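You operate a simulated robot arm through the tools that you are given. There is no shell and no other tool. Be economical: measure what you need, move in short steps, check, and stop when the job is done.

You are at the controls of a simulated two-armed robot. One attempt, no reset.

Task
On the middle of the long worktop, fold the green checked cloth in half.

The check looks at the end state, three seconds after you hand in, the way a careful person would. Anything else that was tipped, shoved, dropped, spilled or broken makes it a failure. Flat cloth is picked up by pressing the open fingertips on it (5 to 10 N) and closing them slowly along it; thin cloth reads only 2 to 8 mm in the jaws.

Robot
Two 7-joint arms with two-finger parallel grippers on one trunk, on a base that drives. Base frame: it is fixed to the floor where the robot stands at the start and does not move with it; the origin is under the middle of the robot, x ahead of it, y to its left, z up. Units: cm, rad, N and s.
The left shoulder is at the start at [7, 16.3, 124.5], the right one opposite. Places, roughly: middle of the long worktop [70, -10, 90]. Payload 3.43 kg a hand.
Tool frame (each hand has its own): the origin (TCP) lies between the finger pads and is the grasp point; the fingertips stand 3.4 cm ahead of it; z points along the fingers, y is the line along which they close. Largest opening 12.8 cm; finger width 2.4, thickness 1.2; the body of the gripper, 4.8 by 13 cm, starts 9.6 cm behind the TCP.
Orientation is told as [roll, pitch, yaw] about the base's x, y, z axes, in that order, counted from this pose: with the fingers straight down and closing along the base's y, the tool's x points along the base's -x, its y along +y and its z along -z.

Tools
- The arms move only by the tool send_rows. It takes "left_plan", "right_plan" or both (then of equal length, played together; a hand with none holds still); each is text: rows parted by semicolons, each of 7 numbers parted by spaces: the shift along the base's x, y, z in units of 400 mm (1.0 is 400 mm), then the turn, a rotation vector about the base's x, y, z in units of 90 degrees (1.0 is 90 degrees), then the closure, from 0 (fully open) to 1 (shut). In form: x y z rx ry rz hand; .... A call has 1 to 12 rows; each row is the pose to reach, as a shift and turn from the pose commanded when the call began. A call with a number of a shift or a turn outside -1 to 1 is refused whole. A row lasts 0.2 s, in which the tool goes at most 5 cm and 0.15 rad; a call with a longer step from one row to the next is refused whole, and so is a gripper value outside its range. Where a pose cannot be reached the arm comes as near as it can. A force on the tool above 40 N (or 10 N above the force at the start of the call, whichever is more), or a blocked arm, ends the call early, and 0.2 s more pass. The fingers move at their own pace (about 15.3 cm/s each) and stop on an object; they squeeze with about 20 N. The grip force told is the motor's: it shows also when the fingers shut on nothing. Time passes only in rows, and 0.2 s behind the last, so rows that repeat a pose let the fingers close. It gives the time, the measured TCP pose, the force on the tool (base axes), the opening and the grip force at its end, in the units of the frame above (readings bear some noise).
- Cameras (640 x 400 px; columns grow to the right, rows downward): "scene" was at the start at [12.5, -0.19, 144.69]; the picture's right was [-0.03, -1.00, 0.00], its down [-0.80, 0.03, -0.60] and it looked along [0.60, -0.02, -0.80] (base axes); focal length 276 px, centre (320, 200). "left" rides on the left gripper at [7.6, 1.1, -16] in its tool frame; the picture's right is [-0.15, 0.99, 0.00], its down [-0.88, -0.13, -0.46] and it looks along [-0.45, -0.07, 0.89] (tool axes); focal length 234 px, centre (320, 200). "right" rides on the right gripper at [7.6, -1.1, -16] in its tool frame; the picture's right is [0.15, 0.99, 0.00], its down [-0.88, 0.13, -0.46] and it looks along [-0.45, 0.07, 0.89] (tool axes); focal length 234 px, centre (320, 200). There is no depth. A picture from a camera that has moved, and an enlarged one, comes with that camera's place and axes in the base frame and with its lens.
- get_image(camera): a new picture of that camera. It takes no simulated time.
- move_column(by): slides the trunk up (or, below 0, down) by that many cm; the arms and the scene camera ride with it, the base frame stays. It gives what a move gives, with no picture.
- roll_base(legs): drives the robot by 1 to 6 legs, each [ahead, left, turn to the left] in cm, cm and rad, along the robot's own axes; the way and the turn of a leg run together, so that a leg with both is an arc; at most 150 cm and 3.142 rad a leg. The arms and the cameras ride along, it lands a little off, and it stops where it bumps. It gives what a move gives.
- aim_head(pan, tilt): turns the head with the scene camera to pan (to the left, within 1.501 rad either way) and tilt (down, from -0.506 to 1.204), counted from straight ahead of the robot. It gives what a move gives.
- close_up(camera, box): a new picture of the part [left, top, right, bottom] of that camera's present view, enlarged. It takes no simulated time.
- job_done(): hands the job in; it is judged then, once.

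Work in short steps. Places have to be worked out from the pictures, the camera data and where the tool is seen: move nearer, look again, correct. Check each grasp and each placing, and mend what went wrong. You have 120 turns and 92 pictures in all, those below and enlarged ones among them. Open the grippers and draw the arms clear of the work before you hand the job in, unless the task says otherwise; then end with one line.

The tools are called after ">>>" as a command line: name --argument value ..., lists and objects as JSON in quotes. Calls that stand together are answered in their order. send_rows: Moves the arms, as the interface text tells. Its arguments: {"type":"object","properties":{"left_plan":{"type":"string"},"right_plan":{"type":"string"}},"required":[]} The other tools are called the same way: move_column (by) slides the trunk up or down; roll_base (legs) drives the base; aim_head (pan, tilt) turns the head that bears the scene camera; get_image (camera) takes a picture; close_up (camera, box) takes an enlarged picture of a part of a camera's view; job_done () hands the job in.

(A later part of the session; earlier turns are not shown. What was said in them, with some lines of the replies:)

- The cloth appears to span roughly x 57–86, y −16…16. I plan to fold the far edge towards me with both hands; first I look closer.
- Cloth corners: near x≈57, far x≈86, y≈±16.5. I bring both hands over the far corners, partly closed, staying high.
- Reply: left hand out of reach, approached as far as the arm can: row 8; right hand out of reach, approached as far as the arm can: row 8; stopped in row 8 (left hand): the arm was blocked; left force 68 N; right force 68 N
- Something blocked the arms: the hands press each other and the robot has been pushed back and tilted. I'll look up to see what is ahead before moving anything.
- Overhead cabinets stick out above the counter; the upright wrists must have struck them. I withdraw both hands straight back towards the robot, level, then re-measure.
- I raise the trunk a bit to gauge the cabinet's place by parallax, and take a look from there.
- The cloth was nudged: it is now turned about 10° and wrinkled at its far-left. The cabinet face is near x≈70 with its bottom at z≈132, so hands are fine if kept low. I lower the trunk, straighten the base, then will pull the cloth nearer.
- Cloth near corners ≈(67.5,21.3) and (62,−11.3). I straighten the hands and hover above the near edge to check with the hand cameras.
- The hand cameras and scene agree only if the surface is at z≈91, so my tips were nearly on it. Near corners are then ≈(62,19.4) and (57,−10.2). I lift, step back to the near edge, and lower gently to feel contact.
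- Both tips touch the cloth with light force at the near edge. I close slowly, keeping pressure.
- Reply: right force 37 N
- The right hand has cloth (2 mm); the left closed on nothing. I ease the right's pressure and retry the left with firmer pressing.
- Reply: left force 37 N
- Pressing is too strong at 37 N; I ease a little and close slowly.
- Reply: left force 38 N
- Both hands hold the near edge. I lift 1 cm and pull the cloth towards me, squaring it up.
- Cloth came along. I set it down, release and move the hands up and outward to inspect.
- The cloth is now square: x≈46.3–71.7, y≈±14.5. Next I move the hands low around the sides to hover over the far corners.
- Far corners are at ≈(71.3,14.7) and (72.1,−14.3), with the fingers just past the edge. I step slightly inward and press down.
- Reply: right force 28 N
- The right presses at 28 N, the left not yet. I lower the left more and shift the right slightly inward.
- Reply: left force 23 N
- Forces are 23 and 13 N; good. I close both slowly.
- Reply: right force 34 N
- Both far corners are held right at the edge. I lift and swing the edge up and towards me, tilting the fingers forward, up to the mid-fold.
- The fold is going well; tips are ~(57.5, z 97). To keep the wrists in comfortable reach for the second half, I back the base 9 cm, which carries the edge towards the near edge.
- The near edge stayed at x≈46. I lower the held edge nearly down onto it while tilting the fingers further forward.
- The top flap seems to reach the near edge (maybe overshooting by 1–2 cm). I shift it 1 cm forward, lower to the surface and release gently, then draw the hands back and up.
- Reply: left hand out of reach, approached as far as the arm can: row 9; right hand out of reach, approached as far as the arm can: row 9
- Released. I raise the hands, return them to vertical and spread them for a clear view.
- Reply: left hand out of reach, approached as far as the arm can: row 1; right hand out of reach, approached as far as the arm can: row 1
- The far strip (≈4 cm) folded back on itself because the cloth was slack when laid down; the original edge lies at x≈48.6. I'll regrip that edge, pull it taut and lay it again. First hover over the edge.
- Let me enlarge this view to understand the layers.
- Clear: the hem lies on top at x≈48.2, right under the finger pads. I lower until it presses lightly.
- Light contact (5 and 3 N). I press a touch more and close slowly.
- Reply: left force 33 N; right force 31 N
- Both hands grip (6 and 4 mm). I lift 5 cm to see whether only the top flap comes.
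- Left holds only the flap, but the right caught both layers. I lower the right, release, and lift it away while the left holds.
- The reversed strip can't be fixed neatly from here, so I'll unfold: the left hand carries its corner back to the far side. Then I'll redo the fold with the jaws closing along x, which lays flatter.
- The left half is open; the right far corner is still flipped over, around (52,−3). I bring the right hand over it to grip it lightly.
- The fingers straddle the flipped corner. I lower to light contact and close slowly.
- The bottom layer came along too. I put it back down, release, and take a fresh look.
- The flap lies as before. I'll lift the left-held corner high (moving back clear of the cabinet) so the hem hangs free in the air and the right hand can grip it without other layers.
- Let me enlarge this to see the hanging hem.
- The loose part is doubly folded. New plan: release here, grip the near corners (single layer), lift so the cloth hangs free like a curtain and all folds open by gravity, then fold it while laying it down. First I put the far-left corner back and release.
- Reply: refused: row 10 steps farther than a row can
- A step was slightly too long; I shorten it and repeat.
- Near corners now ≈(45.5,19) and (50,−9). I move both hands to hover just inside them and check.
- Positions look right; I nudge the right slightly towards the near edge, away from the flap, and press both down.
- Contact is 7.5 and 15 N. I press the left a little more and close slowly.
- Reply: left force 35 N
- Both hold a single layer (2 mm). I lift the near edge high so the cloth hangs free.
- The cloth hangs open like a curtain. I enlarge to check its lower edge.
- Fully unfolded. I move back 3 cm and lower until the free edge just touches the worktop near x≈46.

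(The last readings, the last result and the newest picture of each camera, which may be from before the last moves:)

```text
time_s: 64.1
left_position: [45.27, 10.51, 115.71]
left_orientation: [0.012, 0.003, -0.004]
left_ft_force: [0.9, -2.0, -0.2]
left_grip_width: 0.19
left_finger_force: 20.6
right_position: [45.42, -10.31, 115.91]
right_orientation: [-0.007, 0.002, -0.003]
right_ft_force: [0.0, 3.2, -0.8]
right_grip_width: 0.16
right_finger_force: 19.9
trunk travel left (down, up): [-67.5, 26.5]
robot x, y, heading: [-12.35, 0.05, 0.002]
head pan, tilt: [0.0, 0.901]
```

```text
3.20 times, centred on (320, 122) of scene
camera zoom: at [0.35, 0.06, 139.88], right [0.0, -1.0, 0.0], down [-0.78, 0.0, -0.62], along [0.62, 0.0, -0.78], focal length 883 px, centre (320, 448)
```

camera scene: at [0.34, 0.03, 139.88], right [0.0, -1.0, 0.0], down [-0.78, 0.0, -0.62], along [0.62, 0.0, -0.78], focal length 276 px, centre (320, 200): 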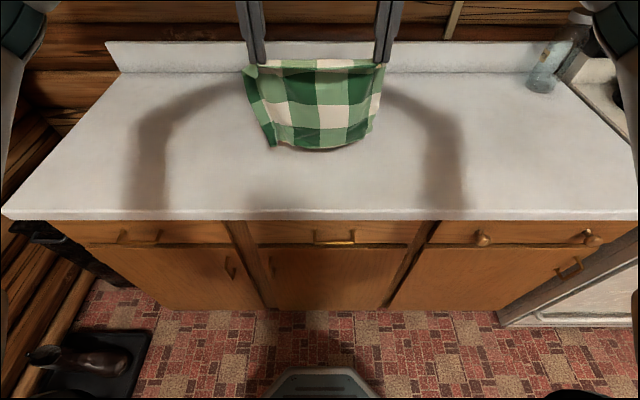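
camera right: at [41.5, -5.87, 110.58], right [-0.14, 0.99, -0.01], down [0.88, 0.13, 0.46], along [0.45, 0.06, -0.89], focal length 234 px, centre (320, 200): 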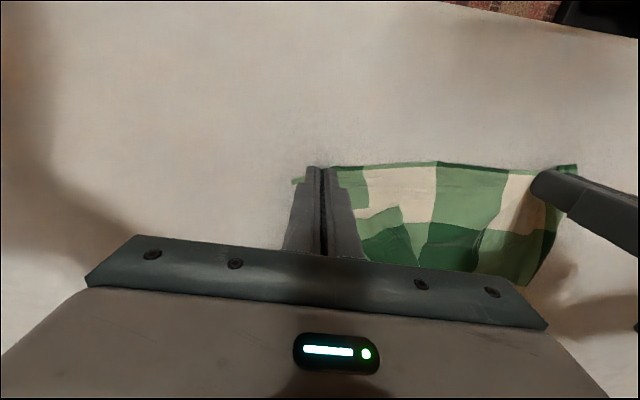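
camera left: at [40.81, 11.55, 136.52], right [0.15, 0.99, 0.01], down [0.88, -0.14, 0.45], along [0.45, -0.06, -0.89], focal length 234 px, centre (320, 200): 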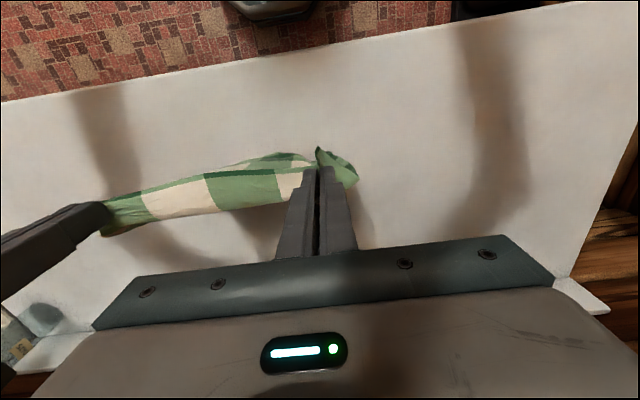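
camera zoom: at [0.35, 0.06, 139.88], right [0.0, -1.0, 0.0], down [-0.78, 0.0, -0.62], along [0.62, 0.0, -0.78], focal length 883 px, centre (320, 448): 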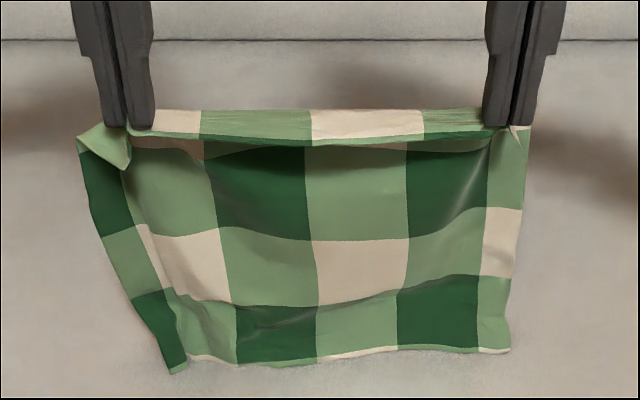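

The free edge now rests on the worktop at x≈48. I move the hands forward and down, laying the first half away from me.

>>> send_rows --left_plan "0.05 0 -0.0125 0 0 0 1;0.1 0 -0.0375 0 0 0 1;0.15 0 -0.075 0 0 0 1;0.2 0 -0.12 0 0 0 1;0.25 0 -0.17 0 0 0 1;0.2875 0 -0.215 0 0 0 1;0.3125 0 -0.25 0 0 0 1;0.3125 0 -0.25 0 0 0 1" --right_plan "0.05 0 -0.0125 0 0 0 1;0.1 0 -0.0375 0 0 0 1;0.15 0 -0.075 0 0 0 1;0.2 0 -0.12 0 0 0 1;0.25 0 -0.17 0 0 0 1;0.2875 0 -0.215 0 0 0 1;0.3125 0 -0.25 0 0 0 1;0.3125 0 -0.25 0 0 0 1"

>>> close_up --camera "scene" --box '[220, 60, 420, 185]'

>>> get_image --camera "left"

```text
time_s: 65.9
left_position: [57.83, 10.39, 105.83]
left_orientation: [0.014, 0.002, -0.001]
left_ft_force: [-0.2, 0.6, -0.5]
left_grip_width: 0.19
left_finger_force: 19.7
right_position: [57.7, -10.3, 105.89]
right_orientation: [-0.007, -0.001, -0.002]
right_ft_force: [0.7, 1.3, 0.8]
right_grip_width: 0.18
right_finger_force: 20.2
trunk travel left (down, up): [-67.5, 26.5]
robot x, y, heading: [-12.36, -0.07, -0.004]
head pan, tilt: [0.0, 0.901]
```

```text
3.20 times, centred on (320, 122) of scene
camera zoom: at [0.3, 0.06, 139.89], right [0.0, -1.0, 0.0], down [-0.78, 0.0, -0.62], along [0.62, 0.0, -0.78], focal length 883 px, centre (320, 448)
```

zoom: 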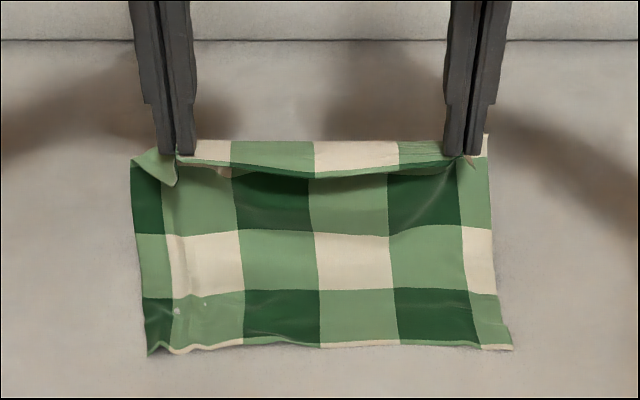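

```text
23 pictures are left
camera left: at [50.18, 11.41, 121.83], right [0.15, 0.99, 0.01], down [0.88, -0.14, 0.45], along [0.45, -0.06, -0.89], focal length 234 px, centre (320, 200)
```

left: 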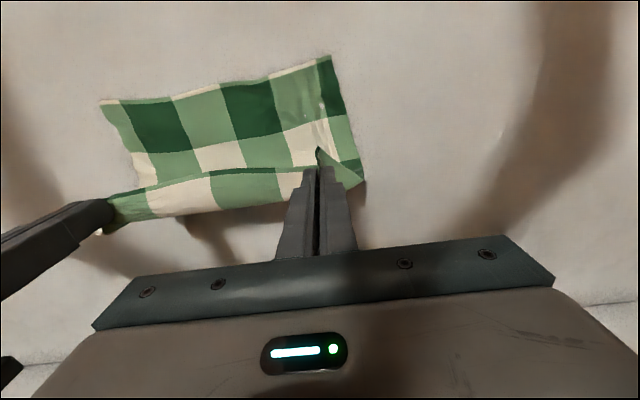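

The first half lies flat with its edge at x≈49. Now I swing the held edge back over it towards me, stopping about 1 cm above.

>>> send_rows --left_plan "-0.0375 0 -0.035 0 0 0 1;-0.0825 0 -0.065 0 0 0 1;-0.12 0 -0.0975 0 0 0 1;-0.1475 0 -0.1375 0 0 0 1;-0.17 0 -0.18 0 0 0 1;-0.185 0 -0.2275 0 0 0 1;-0.1875 0 -0.25 0 0 0 1;-0.1875 0 -0.25 0 0 0 1" --right_plan "-0.0375 0 -0.035 0 0 0 1;-0.0825 0 -0.065 0 0 0 1;-0.12 0 -0.0975 0 0 0 1;-0.1475 0 -0.1375 0 0 0 1;-0.17 0 -0.18 0 0 0 1;-0.185 0 -0.2275 0 0 0 1;-0.1875 0 -0.25 0 0 0 1;-0.1875 0 -0.25 0 0 0 1"

>>> close_up --camera "scene" --box '[220, 70, 420, 195]'

>>> close_up --camera "left" --box '[60, 40, 380, 240]'

```text
time_s: 67.7
left_position: [50.32, 10.41, 95.76]
left_orientation: [0.011, 0.004, -0.001]
left_ft_force: [-0.1, -2.3, 0.6]
left_grip_width: 0.21
left_finger_force: 20.1
right_position: [50.27, -10.34, 95.72]
right_orientation: [-0.007, 0.0, -0.002]
right_ft_force: [0.2, 0.9, -0.7]
right_grip_width: 0.19
right_finger_force: 19.8
trunk travel left (down, up): [-67.5, 26.5]
robot x, y, heading: [-12.36, 0.24, -0.001]
head pan, tilt: [0.0, 0.901]
```

```text
3.20 times, centred on (320, 132) of scene
camera zoom: at [0.34, 0.05, 139.88], right [0.0, -1.0, 0.0], down [-0.78, 0.0, -0.62], along [0.62, 0.0, -0.78], focal length 883 px, centre (320, 416)
```

zoom: 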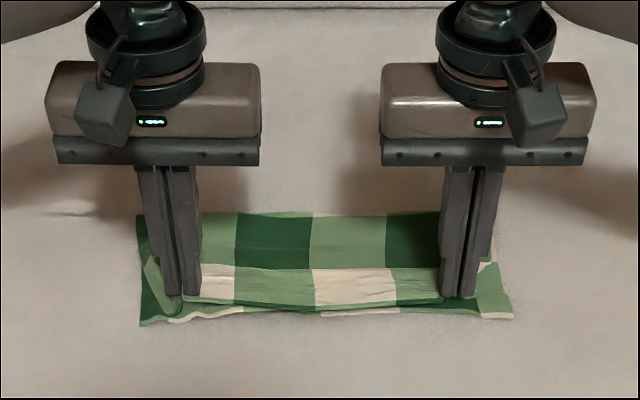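

```text
2.00 times, centred on (220, 140) of left
camera zoom: at [42.69, 11.45, 111.75], right [0.15, 0.99, 0.01], down [0.88, -0.14, 0.45], along [0.45, -0.06, -0.89], focal length 468 px, centre (520, 320)
```

zoom: 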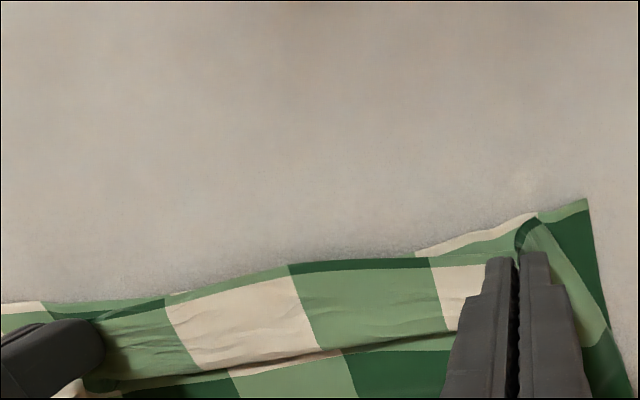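

The top hem lies about 0.7 cm behind the lower one. I pull that much towards me, lower, release gently and lift straight up.

>>> send_rows --left_plan "-0.01 -0.008 0 0 0 0 1;-0.02 -0.012 -0.01 0 0 0 1;-0.022 -0.012 -0.022 0 0 0 1;-0.022 -0.012 -0.022 0 0 0 0.94;-0.022 -0.012 -0.022 0 0 0 0.88;-0.022 -0.012 -0.022 0 0 0 0.8;-0.022 -0.012 -0.022 0 0 0 0.75;-0.022 -0.012 0.0 0 0 0 0.75;-0.022 -0.012 0.05 0 0 0 0.75;-0.022 -0.012 0.12 0 0 0 0.75;-0.022 0.08 0.15 0 0 0 0.75;-0.022 0.18 0.15 0 0 0 0.75" --right_plan "-0.01 -0.008 0 0 0 0 1;-0.02 -0.012 -0.01 0 0 0 1;-0.022 -0.012 -0.022 0 0 0 1;-0.022 -0.012 -0.022 0 0 0 0.94;-0.022 -0.012 -0.022 0 0 0 0.88;-0.022 -0.012 -0.022 0 0 0 0.8;-0.022 -0.012 -0.022 0 0 0 0.75;-0.022 -0.012 0.0 0 0 0 0.75;-0.022 -0.012 0.05 0 0 0 0.75;-0.022 -0.012 0.12 0 0 0 0.75;-0.022 -0.1 0.15 0 0 0 0.75;-0.022 -0.2 0.15 0 0 0 0.75"

>>> close_up --camera "scene" --box '[240, 90, 400, 190]'

```text
time_s: 70.3
left_position: [49.23, 17.67, 101.92]
left_orientation: [0.014, 0.001, 0.0]
left_ft_force: [0.4, -0.3, 0.8]
left_grip_width: 3.19
left_finger_force: 0.0
right_position: [49.45, -18.34, 101.77]
right_orientation: [-0.007, 0.0, -0.004]
right_ft_force: [0.1, 0.3, -0.5]
right_grip_width: 3.19
right_finger_force: 0.0
trunk travel left (down, up): [-67.5, 26.5]
robot x, y, heading: [-11.89, -0.36, 0.003]
head pan, tilt: [0.0, 0.901]
```

```text
4.00 times, centred on (320, 140) of scene
camera zoom: at [0.28, 0.05, 139.89], right [0.0, -1.0, 0.0], down [-0.78, 0.0, -0.62], along [0.62, 0.0, -0.78], focal length 1104 px, centre (320, 440)
```

zoom: 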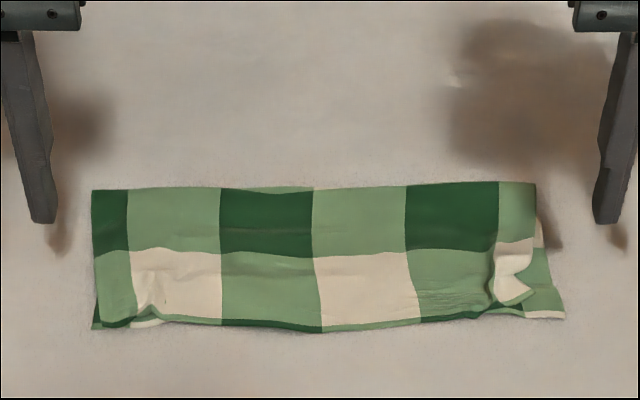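

Very good: folded in half with edges matching, except the right near corner of the top layer is crinkled by the pinch. I look closer.

>>> close_up --camera "scene" --box '[340, 125, 396, 175]'

>>> close_up --camera "right" --box '[300, 60, 620, 260]'

```text
8.00 times, centred on (368, 150) of scene
camera zoom: at [0.28, 0.05, 139.89], right [0.0, -1.0, 0.0], down [-0.78, 0.0, -0.62], along [0.62, 0.0, -0.78], focal length 2208 px, centre (-64, 600)
```

zoom: 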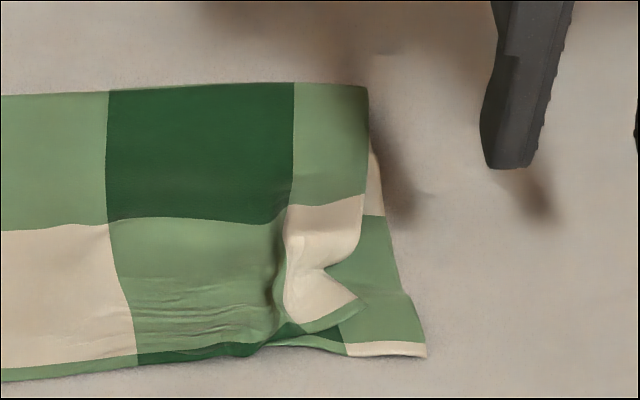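

```text
2.00 times, centred on (460, 160) of right
camera zoom: at [41.76, -19.31, 117.79], right [-0.14, 0.99, -0.01], down [0.88, 0.13, 0.45], along [0.45, 0.06, -0.89], focal length 468 px, centre (40, 280)
```

zoom: 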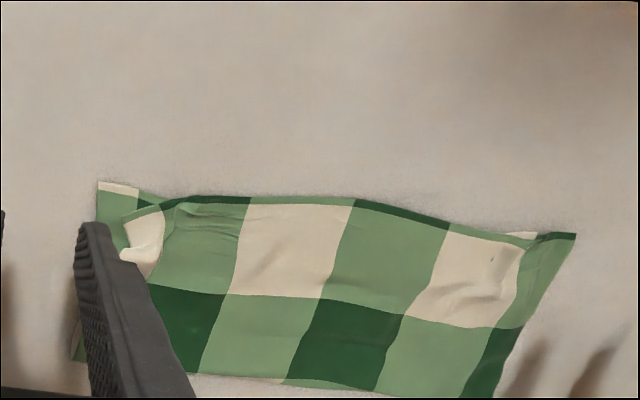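

The top-right corner is pinched in by about 3 cm. I'll spread it: set nearly closed fingertips on the crinkle, press lightly, and open while the outer finger drags the corner outward.

>>> send_rows --right_plan "0.02 0.08 0 0 0 0 0.95;0.038 0.185 -0.03 0 0 0 0.95;0.038 0.185 -0.1 0 0 0 0.95;0.038 0.185 -0.15 0 0 0 0.95;0.038 0.185 -0.17 0 0 0 0.95;0.038 0.185 -0.178 0 0 0 0.95;0.038 0.185 -0.178 0 0 0 0.95"

>>> close_up --camera "right" --box '[220, 80, 540, 280]'

```text
time_s: 71.9
left_position: [49.24, 17.84, 101.83]
left_orientation: [0.013, 0.003, -0.003]
left_ft_force: [-0.3, -0.8, -0.8]
left_grip_width: 3.21
left_finger_force: 0.1
right_position: [50.8, -10.9, 94.8]
right_orientation: [-0.008, 0.001, -0.002]
right_ft_force: [0.9, 0.2, 1.1]
right_grip_width: 0.66
right_finger_force: 0.2
trunk travel left (down, up): [-67.5, 26.5]
robot x, y, heading: [-12.52, 0.12, -0.006]
head pan, tilt: [0.0, 0.901]
```

```text
2.00 times, centred on (380, 180) of right
camera zoom: at [43.21, -11.9, 110.8], right [-0.14, 0.99, -0.01], down [0.88, 0.13, 0.45], along [0.45, 0.06, -0.89], focal length 468 px, centre (200, 240)
```

zoom: 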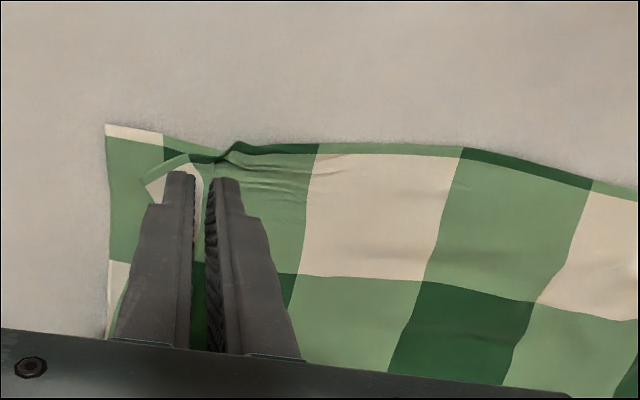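

Fingers straddle the crinkle. I press slightly and spread outward.

>>> send_rows --right_plan "0 0 -0.006 0 0 0 0.95;0 0 -0.006 0 0 0 0.95;0 -0.006 -0.006 0 0 0 0.91;0 -0.012 -0.006 0 0 0 0.87;0 -0.018 -0.006 0 0 0 0.83;0 -0.025 -0.006 0 0 0 0.79;0 -0.031 -0.006 0 0 0 0.75;0 -0.036 -0.006 0 0 0 0.72;0 -0.036 0.02 0 0 0 0.72;0 -0.036 0.09 0 0 0 0.72;0 -0.12 0.16 0 0 0 0.72;0 -0.2 0.18 0 0 0 0.72"

>>> close_up --camera "scene" --box '[240, 90, 400, 190]'

```text
time_s: 74.5
left_position: [49.2, 17.55, 101.93]
left_orientation: [0.011, 0.001, -0.001]
left_ft_force: [0.0, 0.3, 0.4]
left_grip_width: 3.19
left_finger_force: 0.0
right_position: [50.8, -19.2, 102.1]
right_orientation: [-0.005, 0.002, -0.001]
right_ft_force: [-0.6, 0.8, -0.3]
right_grip_width: 3.56
right_finger_force: 0.0
trunk travel left (down, up): [-67.5, 26.5]
robot x, y, heading: [-12.27, 0.17, -0.003]
head pan, tilt: [0.0, 0.901]
```

```text
4.00 times, centred on (320, 140) of scene
camera zoom: at [0.32, -0.05, 139.88], right [0.0, -1.0, 0.0], down [-0.78, 0.0, -0.62], along [0.62, 0.0, -0.78], focal length 1104 px, centre (320, 440)
```

zoom: 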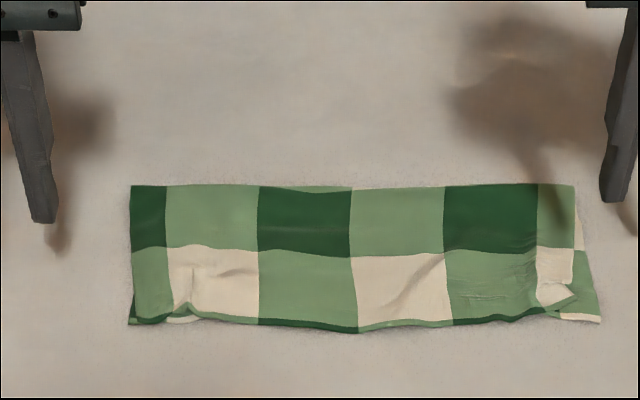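

The corner is much flatter and the cloth is neatly halved. I draw both arms clear, open, and check the whole scene.

>>> send_rows --left_plan "0 0.1 0.04 0 0 0 0.4;-0.06 0.18 0.08 0 0 0 0.1;-0.12 0.26 0.1 0 0 0 0;-0.12 0.3 0.1 0 0 0 0" --right_plan "0 -0.1 0.04 0 0 0 0.4;-0.06 -0.18 0.08 0 0 0 0.1;-0.12 -0.26 0.1 0 0 0 0;-0.12 -0.3 0.1 0 0 0 0"

>>> get_image --camera "scene"

```text
time_s: 75.5
left_position: [44.65, 29.69, 105.64]
left_orientation: [0.011, 0.005, -0.001]
left_ft_force: [0.4, 0.0, 0.5]
left_grip_width: 12.78
left_finger_force: 0.1
right_position: [46.23, -30.92, 105.96]
right_orientation: [-0.008, 0.002, -0.001]
right_ft_force: [0.0, 0.1, -0.1]
right_grip_width: 12.77
right_finger_force: 0.2
trunk travel left (down, up): [-67.5, 26.5]
robot x, y, heading: [-12.58, -0.1, 0.002]
head pan, tilt: [0.0, 0.901]
```

```text
15 pictures are left
camera scene: at [0.44, 0.04, 139.87], right [0.0, -1.0, 0.0], down [-0.78, 0.0, -0.62], along [0.62, 0.0, -0.78], focal length 276 px, centre (320, 200)
```

scene: 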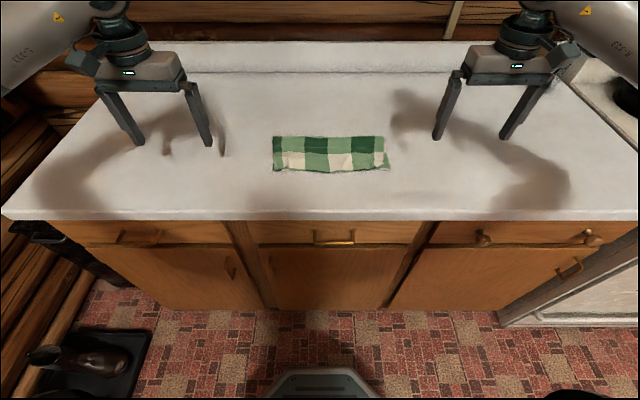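

The cloth lies folded in half, the hands are open and clear, and nothing else appears disturbed. I hand in.

>>> job_done

```text
The job is handed in.
```

The green checked cloth is folded in half on the worktop with its edges nearly aligned. The top-right corner is about 1.5 cm short and slightly crinkled, and the cloth lies a few centimetres nearer the front than where it started. Early on the arms were blocked, apparently by the overhead cabinet, which pushed the robot back and shifted the cloth; I saw nothing else moved or tipped.
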